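You operate a simulated robot arm through the tools that you are given. There is no shell and no other tool.

You run a simulated robot arm. Do the job below in one go: nothing can be reset, and whatever is moved stays where it is left.

JOB
Seal the plate seam on the lying door, from mark to mark.
Fine: wipe the grime off first, run the bead with no gap, stand the gun back. What is to be rubbed or washed off counts as gone when no trace of it is left.

It is judged by the outcome, as a careful person would: the job done as asked, and still so three seconds after it is handed in. It fails if anything else is knocked over, pushed out of place, dropped, spilled or broken. Lids that push on must go on centred and level and be pressed home; caps that screw on are set level and turned clockwise until they are tight.

ROBOT AND FRAMES
A 7-joint arm with a two-finger parallel gripper, fixed in place. Base frame: the origin is on the floor under the middle of its stand, x ahead of it, y to its left, z up; the work surface is at about z = 85. Lengths are in cm, angles in rad, forces in N, time in s.
It reaches about 147.9 cm from its shoulder. Its first joint turns from -2.897 to 2.897 rad. Payload 4.4 kg.
The tool frame sits at the grasp point between the pads (the TCP): z along the fingers, y along the line on which they close. The tips reach 2.3 cm beyond it. The gripper opens to 9.4 cm. The fingers are 3.8 cm wide and 1 cm thick; the gripper's body (5.4 by 9.6 cm) begins 3.9 cm behind the TCP.
Orientation is told as [roll, pitch, yaw] about the base's x, y, z axes, in that order, counted from this pose: with the fingers straight down and closing along the base's y, the tool's x points along the base's -x, its y along +y and its z along -z.

CONTROLS
- The arm moves only by the tool apply_moves. Its argument "series" is a list of rows, each an object of numbers (a shift or turn left out is 0, a gripper value left out holds the last): "x", "y", "z": the shift along the tool's x, y, z in units of 200 mm (1.0 is 200 mm); "rx", "ry", "rz": the turn, a rotation vector about the tool's x, y, z in units of 180 degrees (1.0 is 180 degrees). In form: [{"x": .., "y": .., "z": .., "rx": .., "ry": .., "rz": ..}, ...]. A call has 1 to 20 rows; each row is the pose to reach, as a shift and turn from the pose commanded when the call began, along the tool's axes at that moment. "jaw" is the gripper command, from -1 (shut) to 1 (fully open), values between in proportion, set as the call begins (left out, the last holds). A call with a number of a shift or a turn outside -1 to 1 is refused whole. A row lasts 0.2 s, in which the tool goes at most 5 cm and 0.15 rad; a call with a longer step from one row to the next is refused whole, and so is a gripper value outside its range. Where a pose cannot be reached the arm comes as near as it can. A force on the tool above 40 N (or 10 N above the force at the start of the call, whichever is more), or a blocked arm, ends the call early, and 0.2 s more pass. Each finger travels about 7.2 cm/s and halts on what it meets, pressing with about 40 N; the grip force reading is that of the motor and also rises with nothing between the fingers. The clock runs only during rows and for 0.2 s after the last one: add rows that repeat a pose to give the fingers time. The reply holds the time, the measured pose of the TCP, the force on the tool along the base axes, the opening and the grip force, in the units named above and with some noise, with the torque about the TCP (base axes, N m) and any sound that the robot's microphone picked up.
- Cameras (640 x 400 px; columns grow to the right, rows downward): "scene" is fixed at [21.96, -65.06, 162.9]; the picture's right is [0.85, -0.53, 0.00], its down [-0.29, -0.47, -0.83] and it looks along [0.44, 0.71, -0.56] (base axes); focal length 329 px, centre (320, 200). "wrist" rides on the gripper at [8.6, 1.6, -7.4] in the tool frame; the picture's right is [-0.18, 0.98, 0.00], its down [-0.58, -0.11, -0.81] and it looks along [-0.79, -0.15, 0.59] (tool axes); focal length 243 px, centre (320, 200). There is no depth. A picture from a camera that has moved, and an enlarged one, comes with that camera's place and axes in the base frame and with its lens.
- snapshot(camera): a new picture of that camera. No time passes.
- zoom(camera, box): a new picture of the part [left, top, right, bottom] of that camera's present view, enlarged. No time passes.
- hand_in(): hands the job in; it is judged then, once.

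Nothing tells you positions but the pictures and the camera data. Unless the task says otherwise, let go and move clear before handing in.

The tools are called after "Request:" by a JSON object that holds its "method" and its "body". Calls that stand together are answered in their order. apply_moves: Moves the arm, as the interface text tells. Its arguments: {"type":"object","properties":{"series":{"type":"array","items":{"type":"object","properties":{"x":{"type":"number"},"y":{"type":"number"},"z":{"type":"number"},"rx":{"type":"number"},"ry":{"type":"number"},"rz":{"type":"number"}}}},"jaw":{"type":"number"}},"required":["series"]} The other tools are called the same way: snapshot (camera) takes a picture; zoom (camera, box) takes an enlarged picture of a part of a camera's view; hand_in () hands the job in.

At the start:

```text
time: 0.0
position: [61.66, 5.28, 130.1]
ee_rot: [-0.001, -0.001, 0.0]
contact_force: [-0.5, -0.1, 0.2]
torque: [-0.02, -0.01, 0.02]
finger_gap: 9.39
finger_force: 0.1
```

scene: 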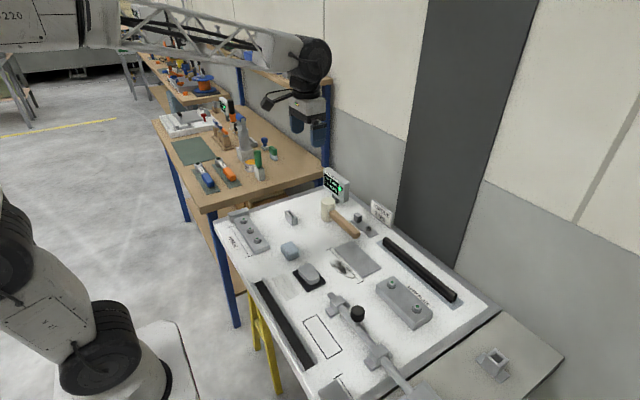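
wrist: 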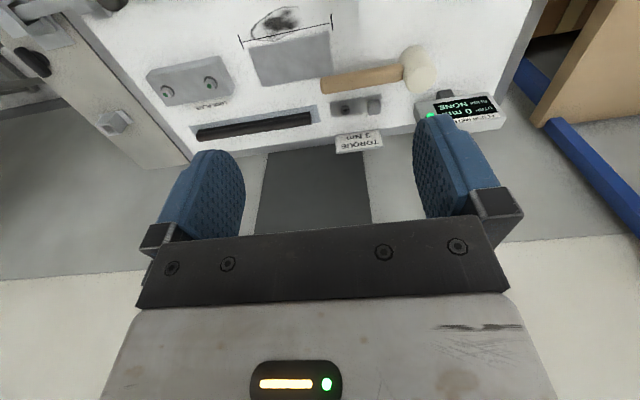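

I see a bench with a white door lying on it, carrying a plate with a grimy seam between marks, plus a mallet, a display and other tools. I'll look closer before moving.

Request:
{"method": "zoom", "body": {"camera": "scene", "box": [200, 160, 520, 360]}}

Request:
{"method": "zoom", "body": {"camera": "scene", "box": [130, 50, 350, 200]}}

Request:
{"method": "zoom", "body": {"camera": "wrist", "box": [80, 0, 540, 200]}}

Request:
{"method": "zoom", "body": {"camera": "scene", "box": [280, 220, 420, 320]}}

```text
2.00 times, centred on (360, 260) of scene
camera zoom: at [21.96, -65.06, 162.9], right [0.85, -0.53, 0.0], down [-0.29, -0.47, -0.83], along [0.44, 0.71, -0.56], focal length 658 px, centre (240, 80)
```

zoom: 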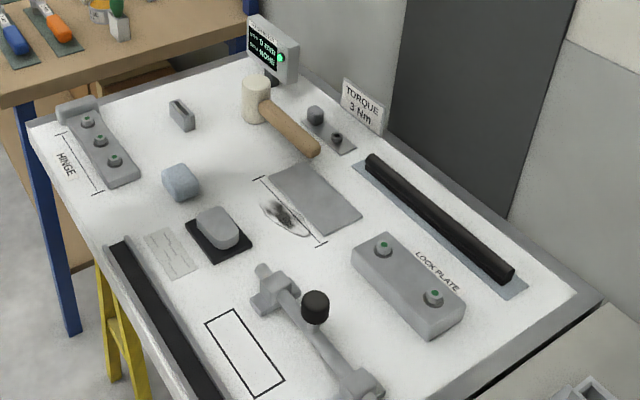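

```text
2.67 times, centred on (240, 125) of scene
camera zoom: at [21.96, -65.06, 162.9], right [0.85, -0.53, 0.0], down [-0.29, -0.47, -0.83], along [0.44, 0.71, -0.56], focal length 877 px, centre (533, 400)
```

zoom: 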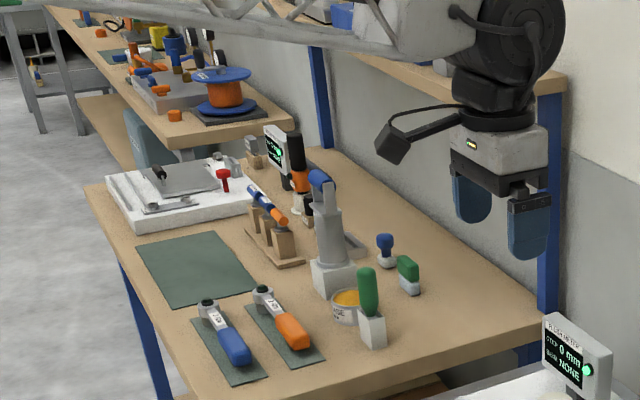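

```text
1.39 times, centred on (310, 100) of wrist
camera zoom: at [53.0, 6.92, 137.34], right [0.18, 0.98, 0.0], down [0.58, -0.11, 0.81], along [0.79, -0.15, -0.59], focal length 338 px, centre (334, 339)
```

zoom: 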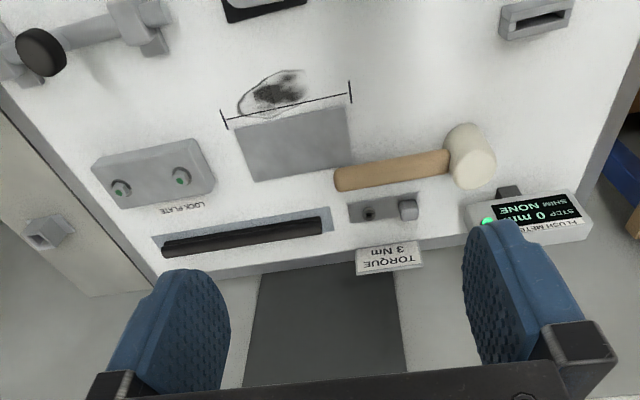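

```text
4.00 times, centred on (350, 270) of scene
camera zoom: at [21.96, -65.06, 162.9], right [0.85, -0.53, 0.0], down [-0.29, -0.47, -0.83], along [0.44, 0.71, -0.56], focal length 1316 px, centre (200, -80)
```

zoom: 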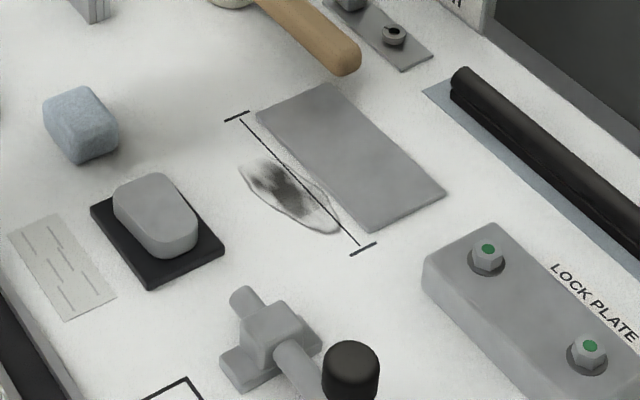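

I see a plate with a dark smudge outlined along its marked edge, a blue-grey block that may be a wiping cloth, and a grey block on a black pad. I'll zoom in to identify the wiper and the gun.

Request:
{"method": "zoom", "body": {"camera": "scene", "box": [180, 90, 300, 165]}}

Request:
{"method": "zoom", "body": {"camera": "scene", "box": [180, 130, 300, 205]}}

Request:
{"method": "zoom", "body": {"camera": "scene", "box": [265, 225, 345, 275]}}

Request:
{"method": "zoom", "body": {"camera": "scene", "box": [240, 260, 320, 310]}}

Request:
{"method": "zoom", "body": {"camera": "scene", "box": [310, 160, 410, 222]}}

Request:
{"method": "zoom", "body": {"camera": "scene", "box": [300, 290, 500, 400]}}

Request:
{"method": "zoom", "body": {"camera": "scene", "box": [120, 40, 240, 115]}}

Request:
{"method": "zoom", "body": {"camera": "scene", "box": [320, 230, 400, 280]}}

```text
5.33 times, centred on (240, 128) of scene
camera zoom: at [21.96, -65.06, 162.9], right [0.85, -0.53, 0.0], down [-0.29, -0.47, -0.83], along [0.44, 0.71, -0.56], focal length 1755 px, centre (747, 587)
```

zoom: 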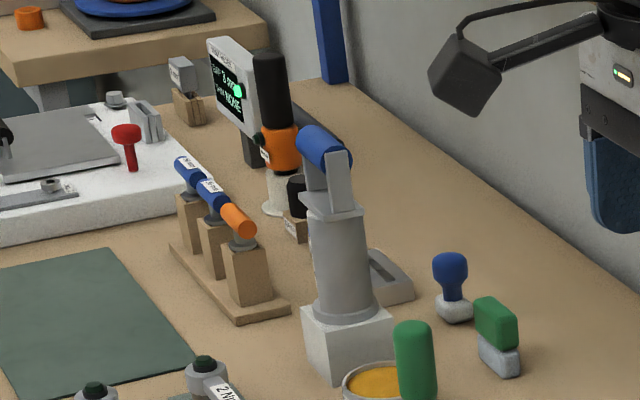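

```text
5.33 times, centred on (240, 168) of scene
camera zoom: at [21.96, -65.06, 162.9], right [0.85, -0.53, 0.0], down [-0.29, -0.47, -0.83], along [0.44, 0.71, -0.56], focal length 1755 px, centre (747, 373)
```

zoom: 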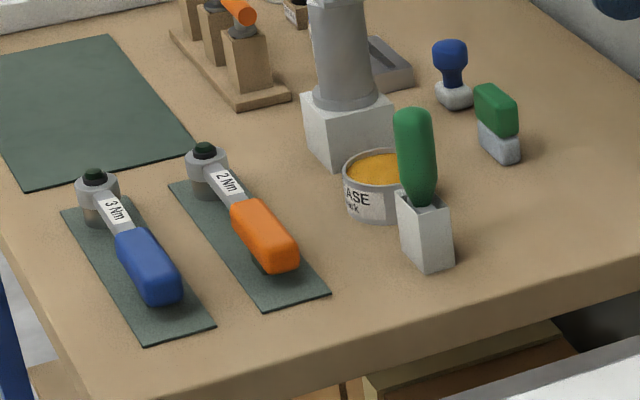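

```text
8.00 times, centred on (305, 250) of scene
camera zoom: at [21.96, -65.06, 162.9], right [0.85, -0.53, 0.0], down [-0.29, -0.47, -0.83], along [0.44, 0.71, -0.56], focal length 2632 px, centre (440, -200)
```

zoom: 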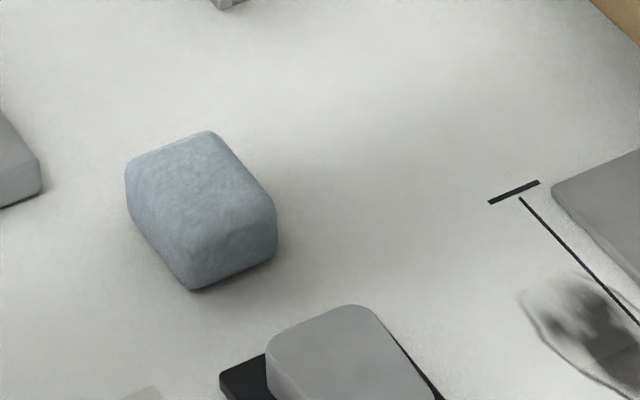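

```text
8.00 times, centred on (280, 285) of scene
camera zoom: at [21.96, -65.06, 162.9], right [0.85, -0.53, 0.0], down [-0.29, -0.47, -0.83], along [0.44, 0.71, -0.56], focal length 2632 px, centre (640, -480)
```

zoom: 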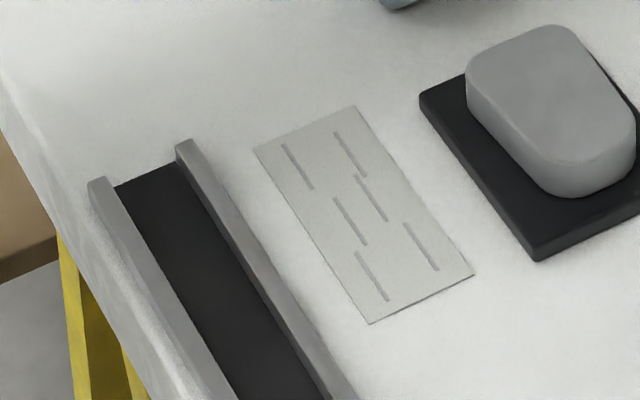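

```text
6.40 times, centred on (360, 191) of scene
camera zoom: at [21.96, -65.06, 162.9], right [0.85, -0.53, 0.0], down [-0.29, -0.47, -0.83], along [0.44, 0.71, -0.56], focal length 2106 px, centre (64, 258)
```

zoom: 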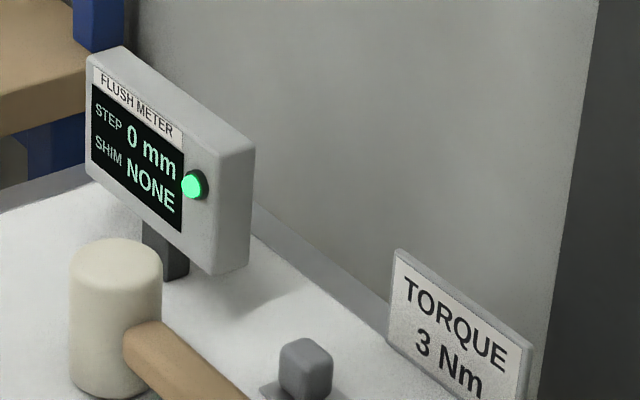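

```text
3.20 times, centred on (400, 345) of scene
camera zoom: at [21.96, -65.06, 162.9], right [0.85, -0.53, 0.0], down [-0.29, -0.47, -0.83], along [0.44, 0.71, -0.56], focal length 1053 px, centre (64, -264)
```

zoom: 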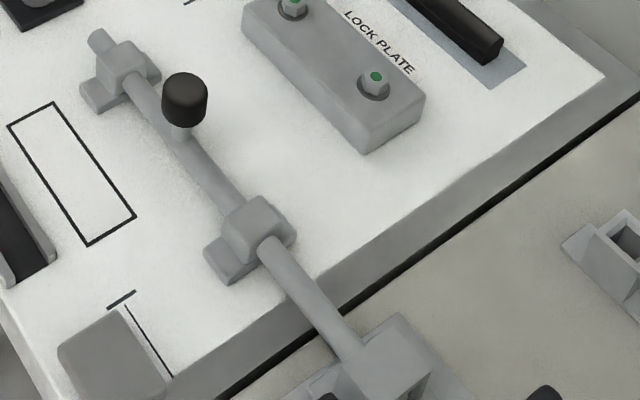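

```text
5.33 times, centred on (180, 78) of scene
camera zoom: at [21.96, -65.06, 162.9], right [0.85, -0.53, 0.0], down [-0.29, -0.47, -0.83], along [0.44, 0.71, -0.56], focal length 1755 px, centre (1067, 853)
```

zoom: 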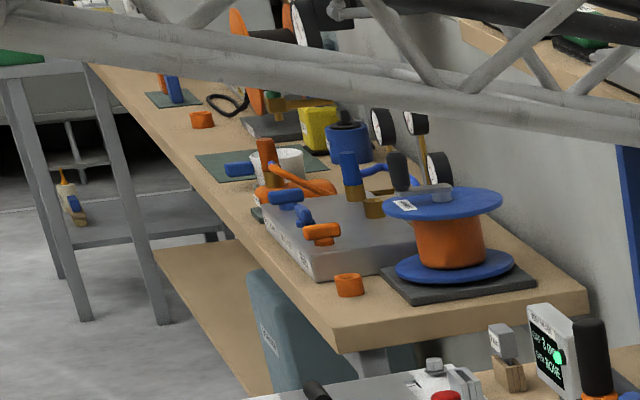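

```text
8.00 times, centred on (360, 255) of scene
camera zoom: at [21.96, -65.06, 162.9], right [0.85, -0.53, 0.0], down [-0.29, -0.47, -0.83], along [0.44, 0.71, -0.56], focal length 2632 px, centre (0, -240)
```

zoom: 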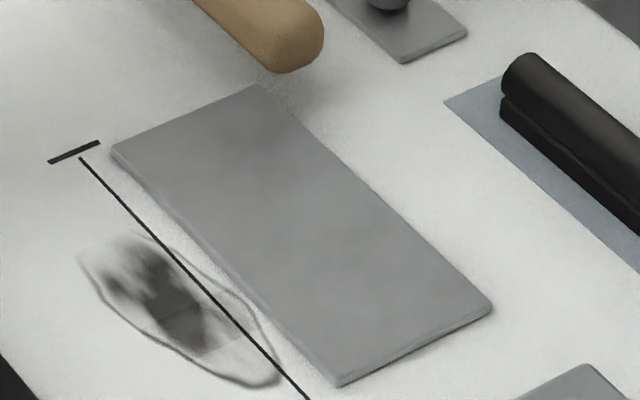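

The seam line runs roughly along y at x≈69.5, from y≈6 to y≈-11.6, with the door top at z≈85. A gun-like tool stands in a block on the left bench near (69, 85), so I'll zoom in on it and on the wiper candidates.

Request:
{"method": "zoom", "body": {"camera": "scene", "box": [222, 108, 270, 138]}}

Request:
{"method": "zoom", "body": {"camera": "scene", "box": [222, 135, 270, 165]}}

Request:
{"method": "zoom", "body": {"camera": "scene", "box": [244, 145, 292, 190]}}

Request:
{"method": "zoom", "body": {"camera": "scene", "box": [290, 258, 338, 288]}}

Request:
{"method": "zoom", "body": {"camera": "scene", "box": [325, 248, 373, 278]}}

Request:
{"method": "zoom", "body": {"camera": "scene", "box": [270, 235, 318, 265]}}

Request:
{"method": "zoom", "body": {"camera": "scene", "box": [345, 210, 393, 240]}}

Request:
{"method": "zoom", "body": {"camera": "scene", "box": [380, 230, 460, 310]}}

Request:
{"method": "zoom", "body": {"camera": "scene", "box": [130, 95, 178, 125]}}

```text
13.33 times, centred on (246, 123) of scene
camera zoom: at [21.96, -65.06, 162.9], right [0.85, -0.53, 0.0], down [-0.29, -0.47, -0.83], along [0.44, 0.71, -0.56], focal length 4387 px, centre (1307, 1227)
```

zoom: 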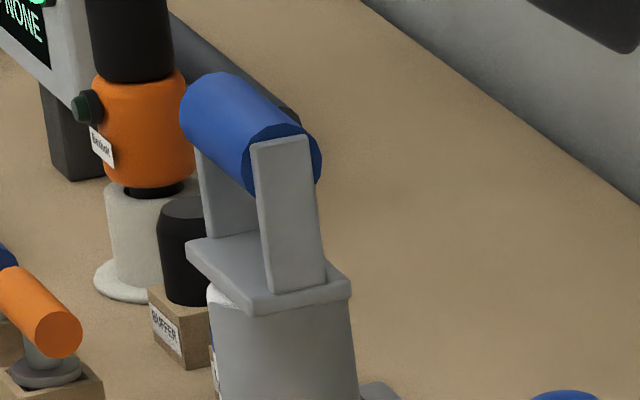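

```text
13.33 times, centred on (246, 150) of scene
camera zoom: at [21.96, -65.06, 162.9], right [0.85, -0.53, 0.0], down [-0.29, -0.47, -0.83], along [0.44, 0.71, -0.56], focal length 4387 px, centre (1307, 867)
```

zoom: 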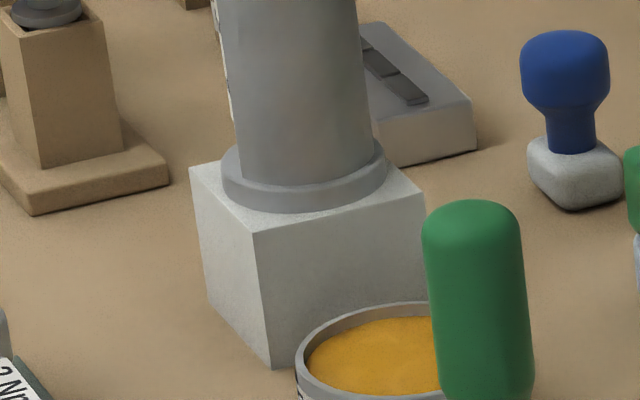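

```text
8.89 times, centred on (268, 168) of scene
camera zoom: at [21.96, -65.06, 162.9], right [0.85, -0.53, 0.0], down [-0.29, -0.47, -0.83], along [0.44, 0.71, -0.56], focal length 2924 px, centre (782, 489)
```

zoom: 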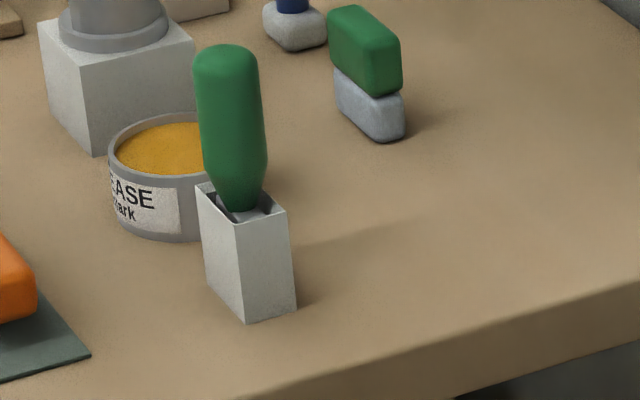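

```text
13.33 times, centred on (314, 273) of scene
camera zoom: at [21.96, -65.06, 162.9], right [0.85, -0.53, 0.0], down [-0.29, -0.47, -0.83], along [0.44, 0.71, -0.56], focal length 4387 px, centre (400, -773)
```

zoom: 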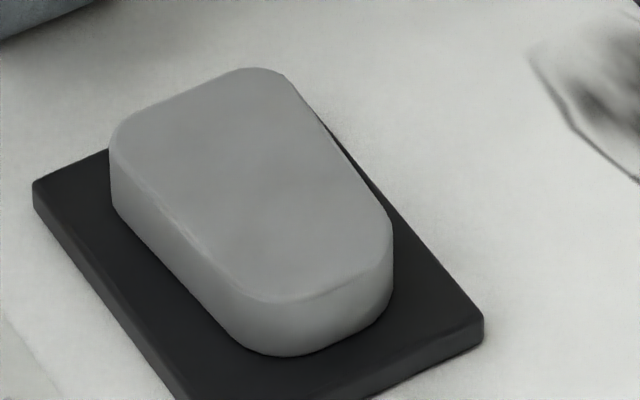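

```text
13.33 times, centred on (349, 263) of scene
camera zoom: at [21.96, -65.06, 162.9], right [0.85, -0.53, 0.0], down [-0.29, -0.47, -0.83], along [0.44, 0.71, -0.56], focal length 4387 px, centre (-67, -640)
```

zoom: 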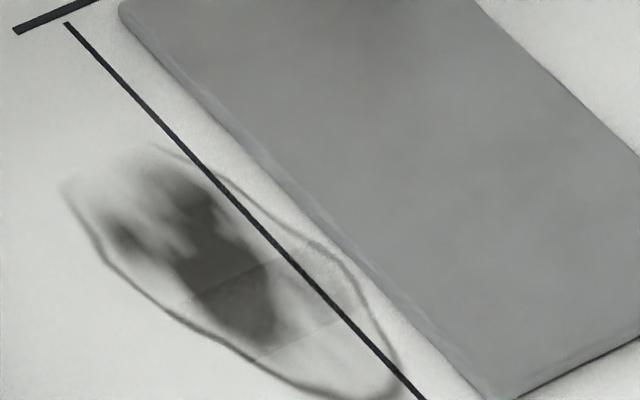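

```text
13.33 times, centred on (294, 250) of scene
camera zoom: at [21.96, -65.06, 162.9], right [0.85, -0.53, 0.0], down [-0.29, -0.47, -0.83], along [0.44, 0.71, -0.56], focal length 4387 px, centre (667, -467)
```

zoom: 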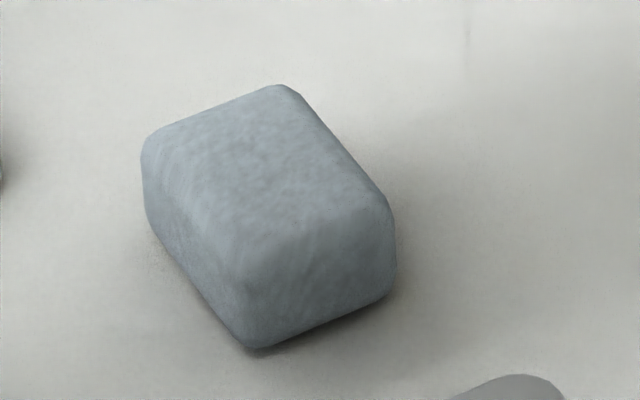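

```text
13.33 times, centred on (369, 225) of scene
camera zoom: at [21.96, -65.06, 162.9], right [0.85, -0.53, 0.0], down [-0.29, -0.47, -0.83], along [0.44, 0.71, -0.56], focal length 4387 px, centre (-333, -133)
```

zoom: 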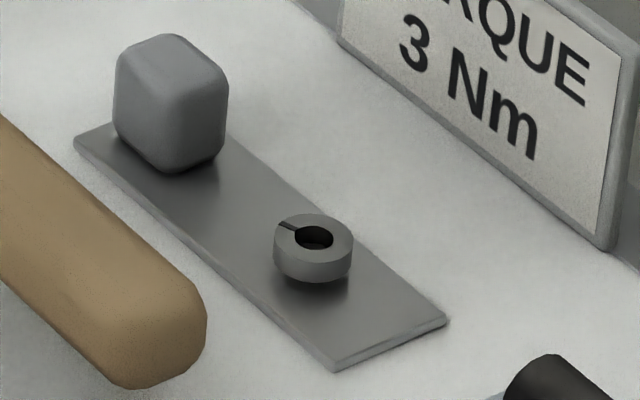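

```text
5.00 times, centred on (420, 270) of scene
camera zoom: at [21.96, -65.06, 162.9], right [0.85, -0.53, 0.0], down [-0.29, -0.47, -0.83], along [0.44, 0.71, -0.56], focal length 1645 px, centre (-180, -150)
```

zoom: 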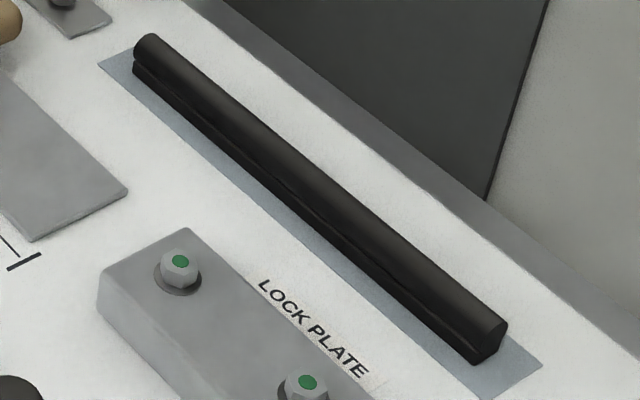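

```text
13.33 times, centred on (154, 110) of scene
camera zoom: at [21.96, -65.06, 162.9], right [0.85, -0.53, 0.0], down [-0.29, -0.47, -0.83], along [0.44, 0.71, -0.56], focal length 4387 px, centre (2533, 1400)
```

zoom: 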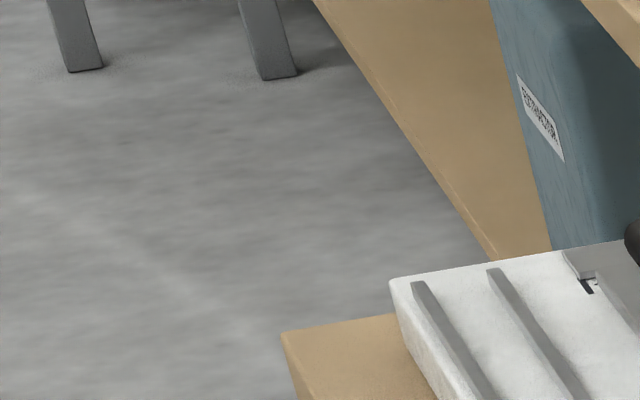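

The wiper looks like the blue-grey pad near (57, 10.5). The gun is the grey cartridge standing in the white block with a blue cross handle. I'll zoom further on the line, the marks and the plate edge to see exactly what the seam is.

Request:
{"method": "zoom", "body": {"camera": "scene", "box": [322, 244, 346, 259]}}

Request:
{"method": "zoom", "body": {"camera": "scene", "box": [356, 270, 380, 285]}}

Request:
{"method": "zoom", "body": {"camera": "wrist", "box": [230, 0, 350, 75]}}

Request:
{"method": "zoom", "body": {"camera": "scene", "box": [220, 205, 300, 260]}}

Request:
{"method": "zoom", "body": {"camera": "scene", "box": [300, 350, 380, 400]}}

Request:
{"method": "zoom", "body": {"camera": "scene", "box": [255, 275, 295, 300]}}

```text
16.00 times, centred on (334, 252) of scene
camera zoom: at [21.96, -65.06, 162.9], right [0.85, -0.53, 0.0], down [-0.29, -0.47, -0.83], along [0.44, 0.71, -0.56], focal length 5264 px, centre (96, -624)
```

zoom: 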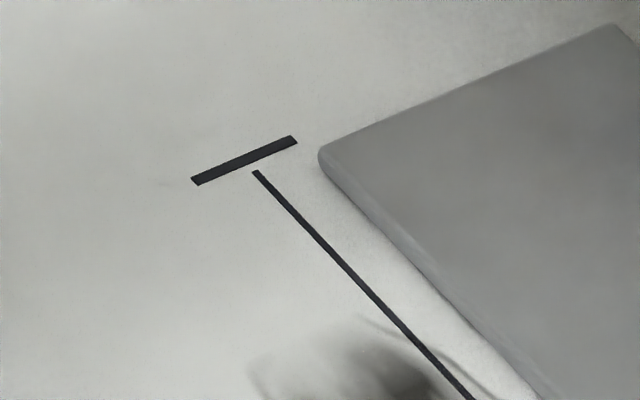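

```text
16.00 times, centred on (368, 278) of scene
camera zoom: at [21.96, -65.06, 162.9], right [0.85, -0.53, 0.0], down [-0.29, -0.47, -0.83], along [0.44, 0.71, -0.56], focal length 5264 px, centre (-448, -1040)
```

zoom: 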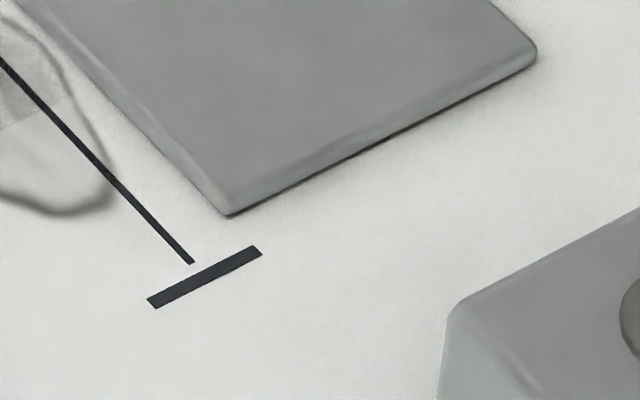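

```text
5.33 times, centred on (290, 38) of wrist
camera zoom: at [53.0, 6.92, 137.34], right [0.18, 0.98, 0.0], down [0.58, -0.11, 0.81], along [0.79, -0.15, -0.59], focal length 1294 px, centre (480, 1067)
```

zoom: 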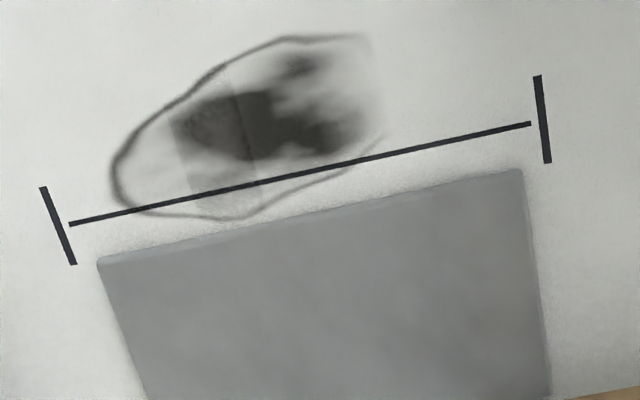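

```text
7.27 times, centred on (260, 232) of scene
camera zoom: at [21.96, -65.06, 162.9], right [0.85, -0.53, 0.0], down [-0.29, -0.47, -0.83], along [0.44, 0.71, -0.56], focal length 2393 px, centre (756, -36)
```

zoom: 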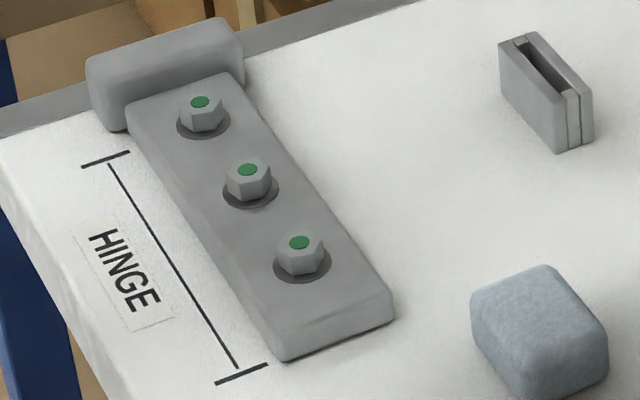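

```text
8.00 times, centred on (340, 375) of scene
camera zoom: at [21.96, -65.06, 162.9], right [0.85, -0.53, 0.0], down [-0.29, -0.47, -0.83], along [0.44, 0.71, -0.56], focal length 2632 px, centre (160, -1200)
```

zoom: 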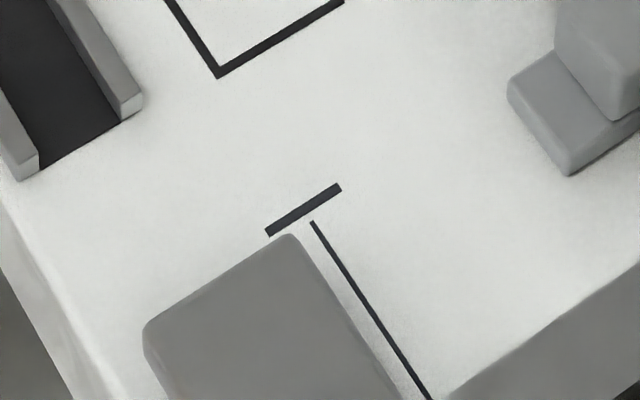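

```text
16.00 times, centred on (275, 288) of scene
camera zoom: at [21.96, -65.06, 162.9], right [0.85, -0.53, 0.0], down [-0.29, -0.47, -0.83], along [0.44, 0.71, -0.56], focal length 5264 px, centre (1040, -1200)
```

zoom: 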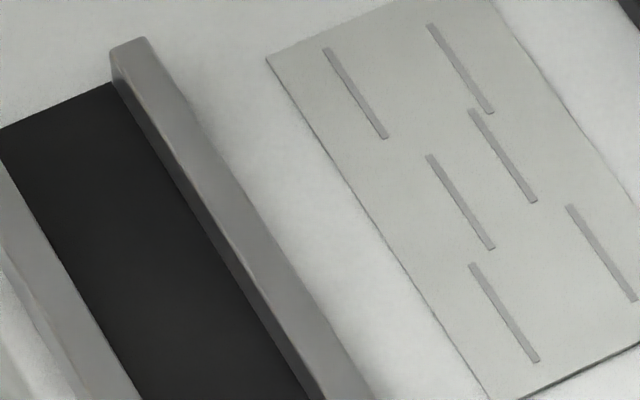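

The black line between the tick marks is the seam, and the grime covers part of it. Before picking up any wiper I'll move the wrist camera toward the left bench to look at the gun and the pads there.

Request:
{"method": "apply_moves", "body": {"series": [{"x": 0.15, "y": 0.15}, {"x": 0.3, "y": 0.3}, {"x": 0.45, "y": 0.45}, {"x": 0.6, "y": 0.6}, {"x": 0.75, "y": 0.75}, {"x": 0.85, "y": 0.9}, {"x": 0.85, "y": 1.0}, {"x": 0.85, "y": 1.0}]}}

```text
time: 1.8
position: [44.83, 25.3, 130.18]
ee_rot: [0.0, 0.0, -0.001]
contact_force: [-0.2, -0.7, 0.3]
torque: [0.0, 0.03, 0.01]
finger_gap: 9.37
finger_force: 0.1
```

The arm moved as expected and is now at (44.8, 25.3, 130.2). I'll continue toward the left bench.

Request:
{"method": "apply_moves", "body": {"series": [{"y": 0.2}, {"y": 0.4}, {"y": 0.6}, {"y": 0.8}, {"y": 1.0}, {"y": 1.0}]}}

Request:
{"method": "apply_moves", "body": {"series": [{"y": 0.2}, {"y": 0.4}, {"y": 0.6}, {"y": 0.8}, {"y": 1.0}, {"y": 1.0}]}}

Request:
{"method": "snapshot", "body": {"camera": "wrist"}}

Request:
{"method": "snapshot", "body": {"camera": "scene"}}

```text
time: 3.2
position: [44.69, 45.25, 130.28]
ee_rot: [0.0, 0.0, 0.0]
contact_force: [0.1, 0.5, 0.3]
torque: [0.03, -0.02, 0.01]
finger_gap: 9.41
finger_force: 0.1
```

```text
time: 4.6
position: [44.44, 65.26, 129.91]
ee_rot: [-0.001, 0.0, 0.0]
contact_force: [0.3, -0.2, 0.4]
torque: [-0.04, 0.03, -0.01]
finger_gap: 9.39
finger_force: 0.1
```

```text
taken
camera wrist: at [35.78, 67.0, 137.23], right [0.18, 0.98, 0.0], down [0.58, -0.11, 0.81], along [0.79, -0.15, -0.59], focal length 243 px, centre (320, 200)
```

wrist: 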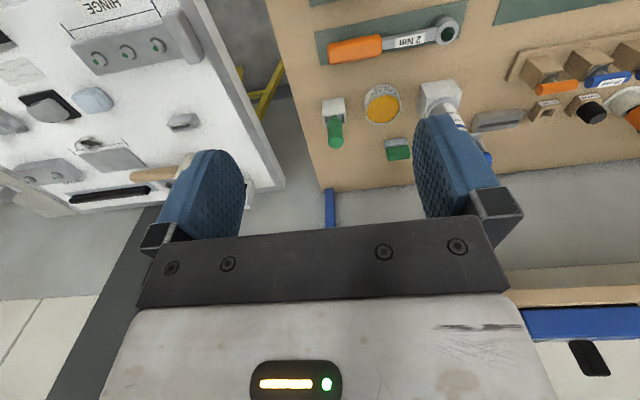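

```text
taken
```

scene: 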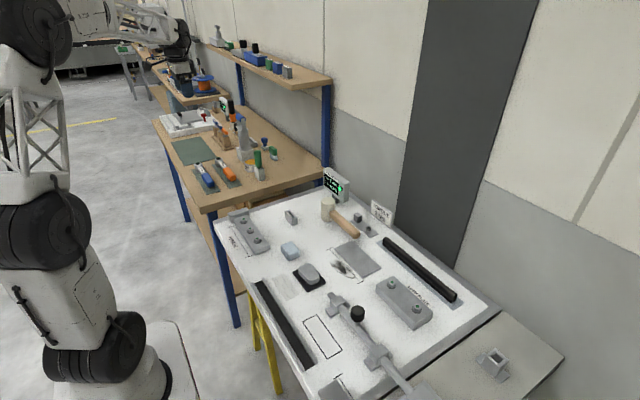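

The bench is now in the wrist view, with the gun in its block, the grease tin, the brush, the green pad and a wall shelf behind. I'll zoom in on these.

Request:
{"method": "zoom", "body": {"camera": "wrist", "box": [300, 60, 540, 200]}}

Request:
{"method": "zoom", "body": {"camera": "wrist", "box": [370, 70, 480, 170]}}

Request:
{"method": "zoom", "body": {"camera": "wrist", "box": [0, 60, 200, 200]}}

Request:
{"method": "zoom", "body": {"camera": "scene", "box": [200, 20, 340, 110]}}

Request:
{"method": "zoom", "body": {"camera": "scene", "box": [222, 105, 282, 180]}}

```text
2.67 times, centred on (420, 130) of wrist
camera zoom: at [35.78, 67.0, 137.23], right [0.18, 0.98, 0.0], down [0.58, -0.11, 0.81], along [0.79, -0.15, -0.59], focal length 647 px, centre (53, 387)
```

zoom: 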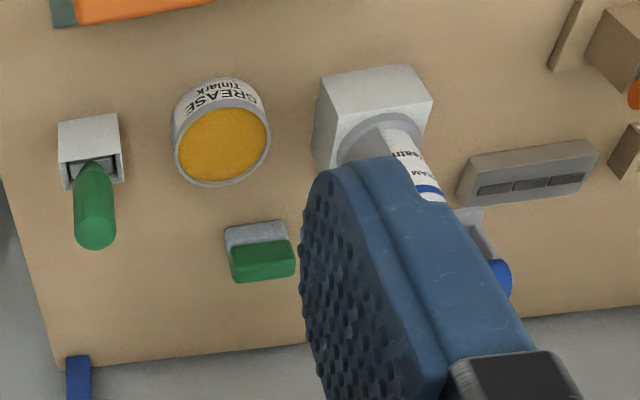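

```text
4.00 times, centred on (425, 120) of wrist
camera zoom: at [35.78, 67.0, 137.23], right [0.18, 0.98, 0.0], down [0.58, -0.11, 0.81], along [0.79, -0.15, -0.59], focal length 970 px, centre (-100, 520)
```

zoom: 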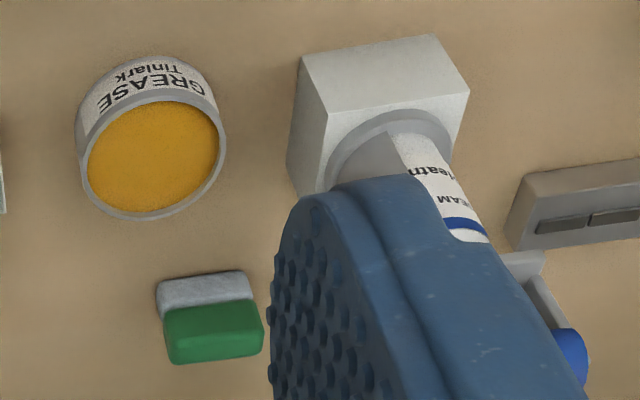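

```text
2.86 times, centred on (100, 130) of wrist
camera zoom: at [35.78, 67.0, 137.23], right [0.18, 0.98, 0.0], down [0.58, -0.11, 0.81], along [0.79, -0.15, -0.59], focal length 693 px, centre (949, 400)
```

zoom: 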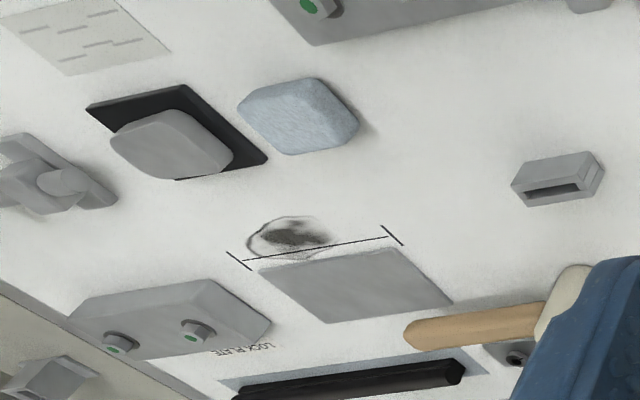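

```text
4.44 times, centred on (270, 65) of scene
camera zoom: at [21.96, -65.06, 162.9], right [0.85, -0.53, 0.0], down [-0.29, -0.47, -0.83], along [0.44, 0.71, -0.56], focal length 1462 px, centre (542, 800)
```

zoom: 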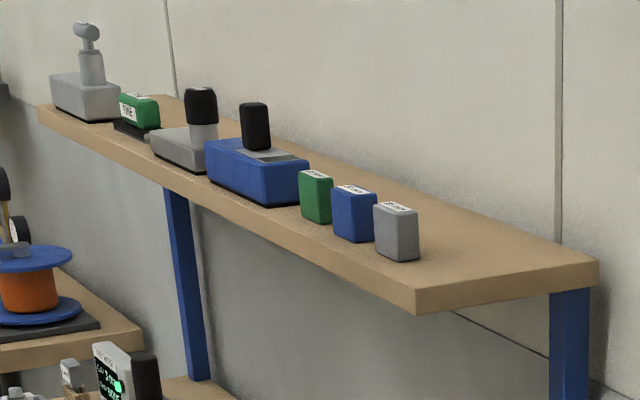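

```text
5.33 times, centred on (252, 142) of scene
camera zoom: at [21.96, -65.06, 162.9], right [0.85, -0.53, 0.0], down [-0.29, -0.47, -0.83], along [0.44, 0.71, -0.56], focal length 1755 px, centre (683, 507)
```

zoom: 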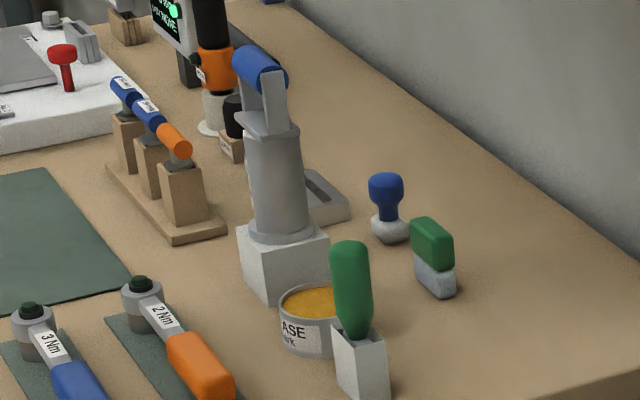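

The gun's label is partly hidden by the finger, and there are labelled items on the shelf. I'll zoom in on those labels and on the green and blue pads.

Request:
{"method": "zoom", "body": {"camera": "scene", "box": [260, 54, 300, 79]}}

Request:
{"method": "zoom", "body": {"camera": "scene", "box": [208, 22, 272, 62]}}

Request:
{"method": "zoom", "body": {"camera": "scene", "box": [256, 132, 286, 164]}}

Request:
{"method": "zoom", "body": {"camera": "scene", "box": [212, 95, 244, 135]}}

Request:
{"method": "zoom", "body": {"camera": "wrist", "box": [480, 60, 640, 160]}}

Request:
{"method": "zoom", "body": {"camera": "wrist", "box": [20, 70, 130, 140]}}

```text
16.00 times, centred on (280, 66) of scene
camera zoom: at [21.96, -65.06, 162.9], right [0.85, -0.53, 0.0], down [-0.29, -0.47, -0.83], along [0.44, 0.71, -0.56], focal length 5264 px, centre (960, 2336)
```

zoom: 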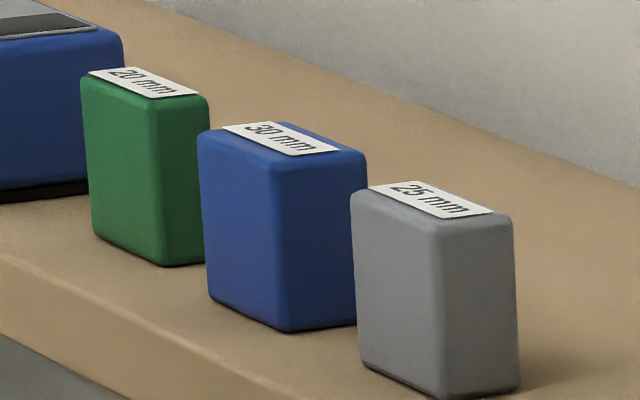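

```text
10.00 times, centred on (240, 42) of scene
camera zoom: at [21.96, -65.06, 162.9], right [0.85, -0.53, 0.0], down [-0.29, -0.47, -0.83], along [0.44, 0.71, -0.56], focal length 3290 px, centre (1120, 1780)
```

zoom: 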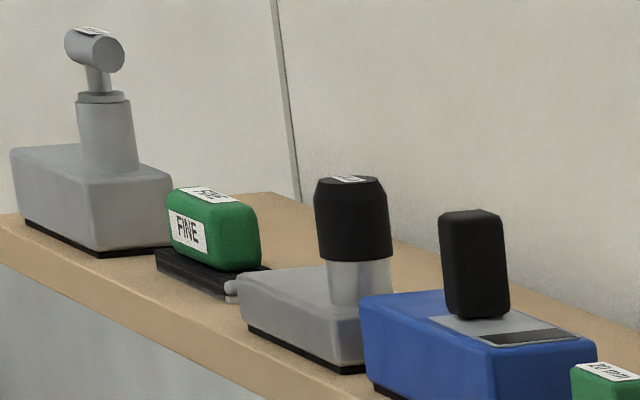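

```text
12.50 times, centred on (271, 148) of scene
camera zoom: at [21.96, -65.06, 162.9], right [0.85, -0.53, 0.0], down [-0.29, -0.47, -0.83], along [0.44, 0.71, -0.56], focal length 4112 px, centre (932, 850)
```

zoom: 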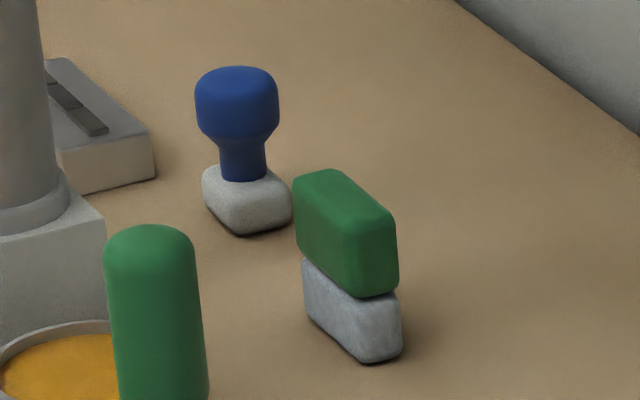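

```text
10.00 times, centred on (228, 115) of scene
camera zoom: at [21.96, -65.06, 162.9], right [0.85, -0.53, 0.0], down [-0.29, -0.47, -0.83], along [0.44, 0.71, -0.56], focal length 3290 px, centre (1240, 1050)
```

zoom: 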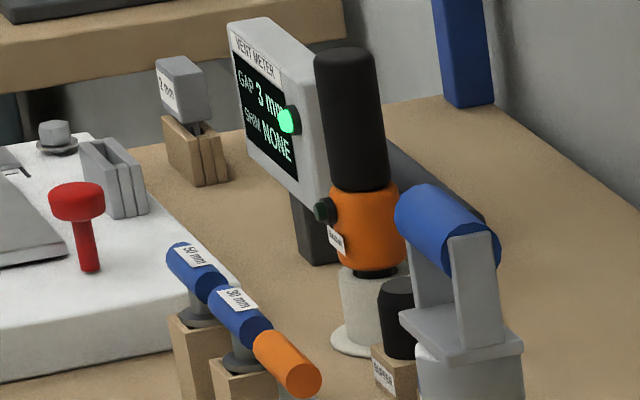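

```text
4.00 times, centred on (560, 110) of wrist
camera zoom: at [35.78, 67.0, 137.23], right [0.18, 0.98, 0.0], down [0.58, -0.11, 0.81], along [0.79, -0.15, -0.59], focal length 970 px, centre (-640, 560)
```

zoom: 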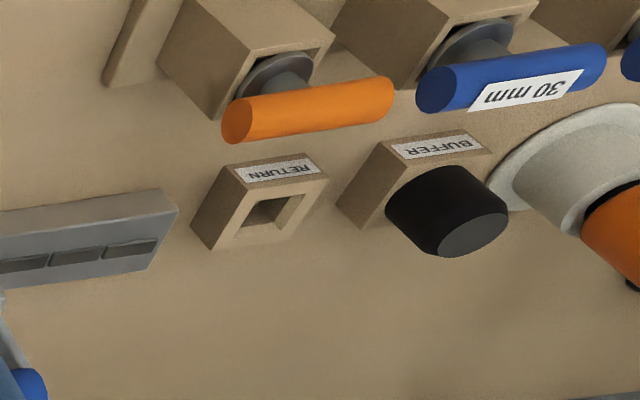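

```text
5.71 times, centred on (75, 105) of wrist
camera zoom: at [35.78, 67.0, 137.23], right [0.18, 0.98, 0.0], down [0.58, -0.11, 0.81], along [0.79, -0.15, -0.59], focal length 1386 px, centre (1720, 743)
```

zoom: 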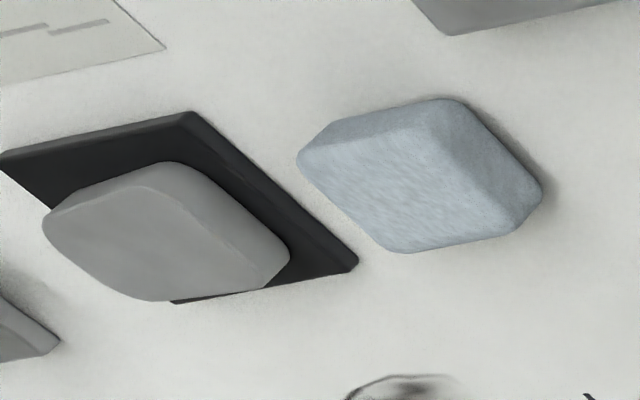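

The blue-grey cloth pad on the door near the grime is the wiper I'll use, and the gun's axis is near (71, 87) with a blue cross handle at z≈106. First I'll go back over the door, lower down, to look at the pad and the seam closely.

Request:
{"method": "apply_moves", "body": {"series": [{"y": -0.2}, {"y": -0.4}, {"y": -0.6}, {"y": -0.8}, {"y": -1.0}, {"y": -1.0}]}}

Request:
{"method": "apply_moves", "body": {"series": [{"y": -0.2}, {"y": -0.4}, {"y": -0.6}, {"y": -0.8}, {"y": -1.0}, {"y": -1.0}]}}

Request:
{"method": "apply_moves", "body": {"series": [{"y": -0.15, "z": 0.15}, {"y": -0.3, "z": 0.3}, {"y": -0.45, "z": 0.45}, {"y": -0.6, "z": 0.6}, {"y": -0.74, "z": 0.75}, {"y": -0.74, "z": 0.75}]}}

Request:
{"method": "snapshot", "body": {"camera": "wrist"}}

```text
time: 6.0
position: [44.45, 45.01, 130.38]
ee_rot: [0.0, 0.0, 0.0]
contact_force: [1.0, 0.7, 0.2]
torque: [-0.02, 0.01, -0.01]
finger_gap: 9.39
finger_force: 0.0
```

```text
time: 7.4
position: [44.59, 25.17, 130.12]
ee_rot: [-0.001, -0.001, -0.001]
contact_force: [0.4, 0.3, 0.0]
torque: [0.01, 0.03, 0.0]
finger_gap: 9.39
finger_force: 0.0
```

```text
time: 8.8
position: [44.85, 10.34, 115.2]
ee_rot: [-0.001, -0.001, 0.0]
contact_force: [0.6, 0.5, 0.1]
torque: [0.03, 0.0, -0.03]
finger_gap: 9.41
finger_force: 0.0
```

```text
taken
camera wrist: at [36.02, 12.09, 122.27], right [0.18, 0.98, 0.0], down [0.58, -0.11, 0.81], along [0.79, -0.15, -0.59], focal length 243 px, centre (320, 200)
```

wrist: 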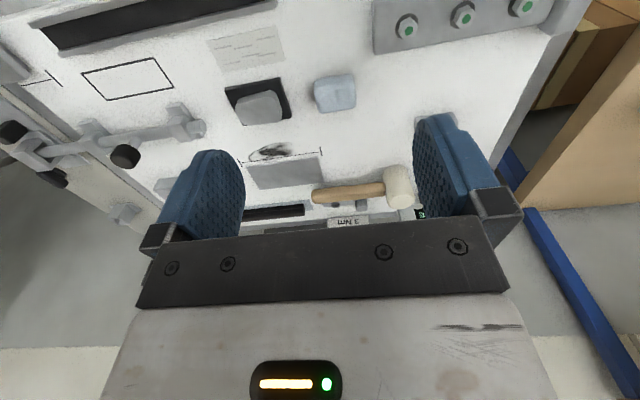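

The pad is straight ahead below. I'll zoom in on it and on the seam to refine the positions.

Request:
{"method": "zoom", "body": {"camera": "wrist", "box": [210, 60, 370, 160]}}

Request:
{"method": "zoom", "body": {"camera": "wrist", "box": [230, 125, 340, 195]}}

Request:
{"method": "zoom", "body": {"camera": "wrist", "box": [300, 65, 370, 120]}}

```text
4.00 times, centred on (290, 110) of wrist
camera zoom: at [36.02, 12.09, 122.27], right [0.18, 0.98, 0.0], down [0.58, -0.11, 0.81], along [0.79, -0.15, -0.59], focal length 970 px, centre (440, 560)
```

zoom: 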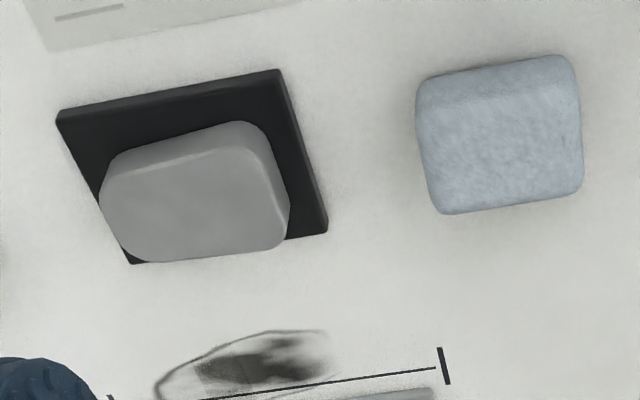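

```text
5.71 times, centred on (285, 160) of wrist
camera zoom: at [36.02, 12.09, 122.27], right [0.18, 0.98, 0.0], down [0.58, -0.11, 0.81], along [0.79, -0.15, -0.59], focal length 1386 px, centre (520, 429)
```

zoom: 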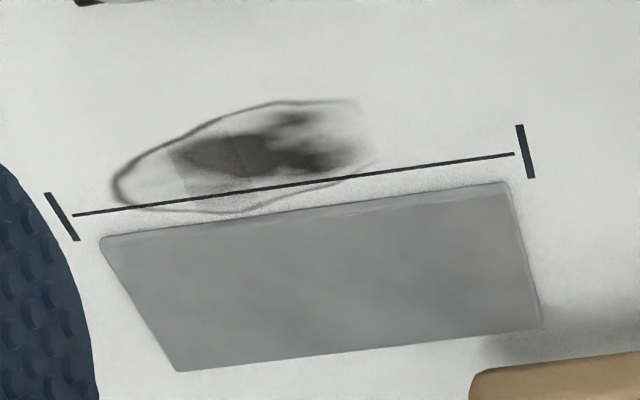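

```text
7.27 times, centred on (335, 92) of wrist
camera zoom: at [36.02, 12.09, 122.27], right [0.18, 0.98, 0.0], down [0.58, -0.11, 0.81], along [0.79, -0.15, -0.59], focal length 1764 px, centre (211, 982)
```

zoom: 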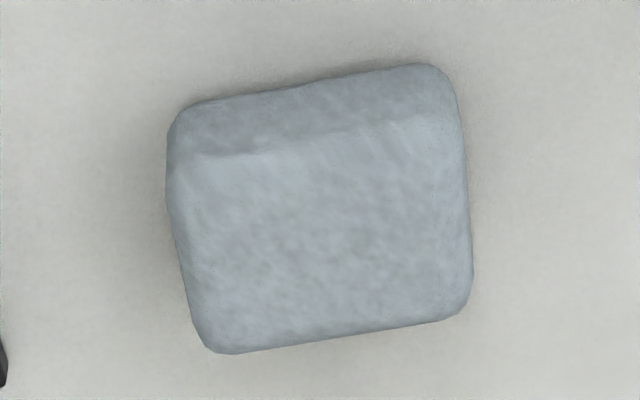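

The pad sits at about x 54.8–59, y 7.6–13.6. The grime covers about x 65.5–70.5, y −9.5 to 1. I'll move above the pad and lower partway.

Request:
{"method": "apply_moves", "body": {"series": [{"x": -0.15, "z": 0.15}, {"x": -0.3, "z": 0.3}, {"x": -0.45, "z": 0.45}, {"x": -0.58, "z": 0.6}, {"x": -0.61, "y": 0.006, "z": 0.75}, {"x": -0.61, "y": 0.006, "z": 0.9}, {"x": -0.61, "y": 0.006, "z": 0.9}], "jaw": 1}}

Request:
{"method": "snapshot", "body": {"camera": "wrist"}}

Request:
{"method": "zoom", "body": {"camera": "scene", "box": [250, 190, 370, 290]}}

```text
time: 10.4
position: [56.93, 10.64, 97.18]
ee_rot: [-0.001, -0.001, 0.001]
contact_force: [0.5, 0.5, 0.9]
torque: [0.02, 0.0, -0.02]
finger_gap: 9.38
finger_force: 0.0
```

```text
taken
camera wrist: at [48.25, 12.23, 104.38], right [0.18, 0.98, 0.0], down [0.58, -0.11, 0.81], along [0.79, -0.15, -0.59], focal length 243 px, centre (320, 200)
```

wrist: 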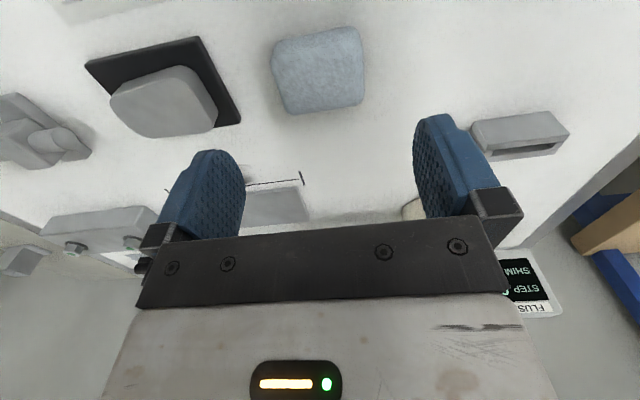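

```text
4.00 times, centred on (310, 240) of scene
camera zoom: at [21.96, -65.06, 162.9], right [0.85, -0.53, 0.0], down [-0.29, -0.47, -0.83], along [0.44, 0.71, -0.56], focal length 1316 px, centre (360, 40)
```

zoom: 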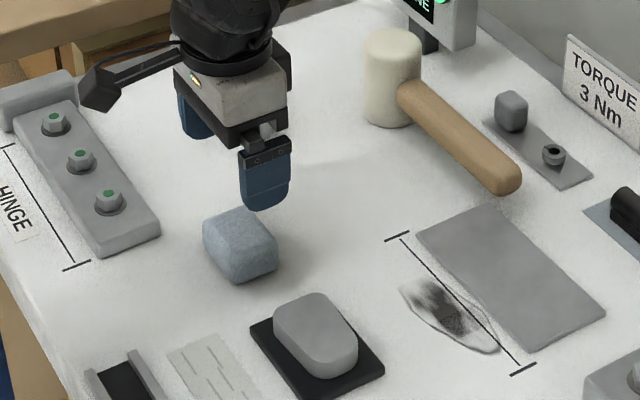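

The pad is centred between the fingers. I'll descend to about z=88.6, keeping the tips roughly 1 cm above the door, and close on it.

Request:
{"method": "apply_moves", "body": {"series": [{"z": 0.12}, {"z": 0.24}, {"z": 0.34}, {"z": 0.4}, {"z": 0.42}, {"z": 0.42}]}}

Request:
{"method": "zoom", "body": {"camera": "scene", "box": [260, 200, 340, 270]}}

```text
time: 11.8
position: [56.88, 10.49, 88.76]
ee_rot: [0.0, -0.001, 0.001]
contact_force: [-0.2, -0.6, 0.6]
torque: [-0.02, 0.02, 0.01]
finger_gap: 9.41
finger_force: 0.0
```

```text
5.71 times, centred on (300, 235) of scene
camera zoom: at [21.96, -65.06, 162.9], right [0.85, -0.53, 0.0], down [-0.29, -0.47, -0.83], along [0.44, 0.71, -0.56], focal length 1880 px, centre (434, 0)
```

zoom: 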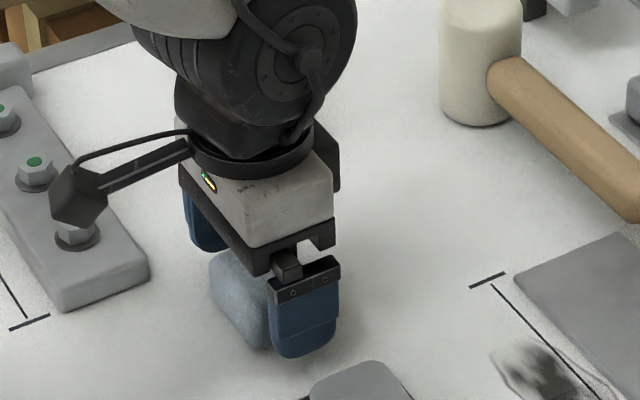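

The fingers straddle the pad and the tips are clear of the door. I'll close the jaws.

Request:
{"method": "apply_moves", "body": {"series": [{"z": 0}, {"z": 0}, {"z": 0}, {"z": 0}, {"z": 0}], "jaw": -1}}

Request:
{"method": "apply_moves", "body": {"series": [{"z": -0.1}, {"z": -0.2}, {"z": -0.3}, {"z": -0.3}]}}

Request:
{"method": "zoom", "body": {"camera": "scene", "box": [260, 180, 340, 250]}}

Request:
{"method": "snapshot", "body": {"camera": "wrist"}}

```text
time: 13.0
position: [56.87, 10.42, 88.78]
ee_rot: [-0.001, 0.0, 0.0]
contact_force: [-0.5, -0.3, 0.0]
torque: [0.01, -0.03, -0.02]
finger_gap: 6.1
finger_force: 39.6
```

```text
time: 14.0
position: [56.88, 10.43, 94.7]
ee_rot: [0.0, 0.0, -0.001]
contact_force: [0.1, 0.4, -1.4]
torque: [-0.01, -0.01, 0.02]
finger_gap: 6.09
finger_force: 39.9
```

```text
5.71 times, centred on (300, 215) of scene
camera zoom: at [21.96, -65.06, 162.9], right [0.85, -0.53, 0.0], down [-0.29, -0.47, -0.83], along [0.44, 0.71, -0.56], focal length 1880 px, centre (434, 114)
```

zoom: 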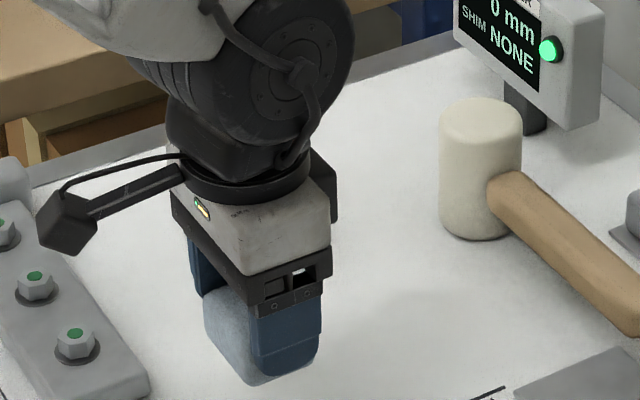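

```text
taken
camera wrist: at [48.17, 12.14, 102.02], right [0.18, 0.98, 0.0], down [0.58, -0.11, 0.81], along [0.79, -0.15, -0.59], focal length 243 px, centre (320, 200)
```

wrist: 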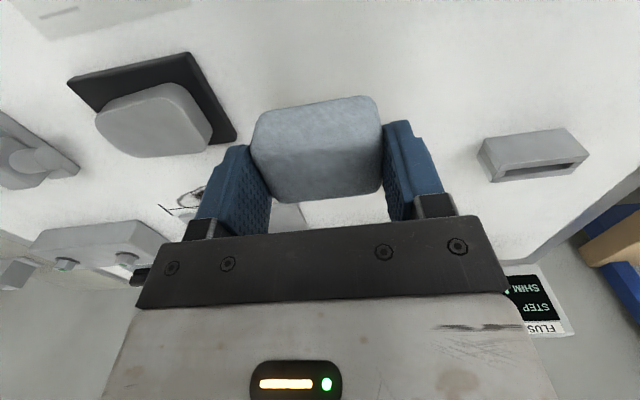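

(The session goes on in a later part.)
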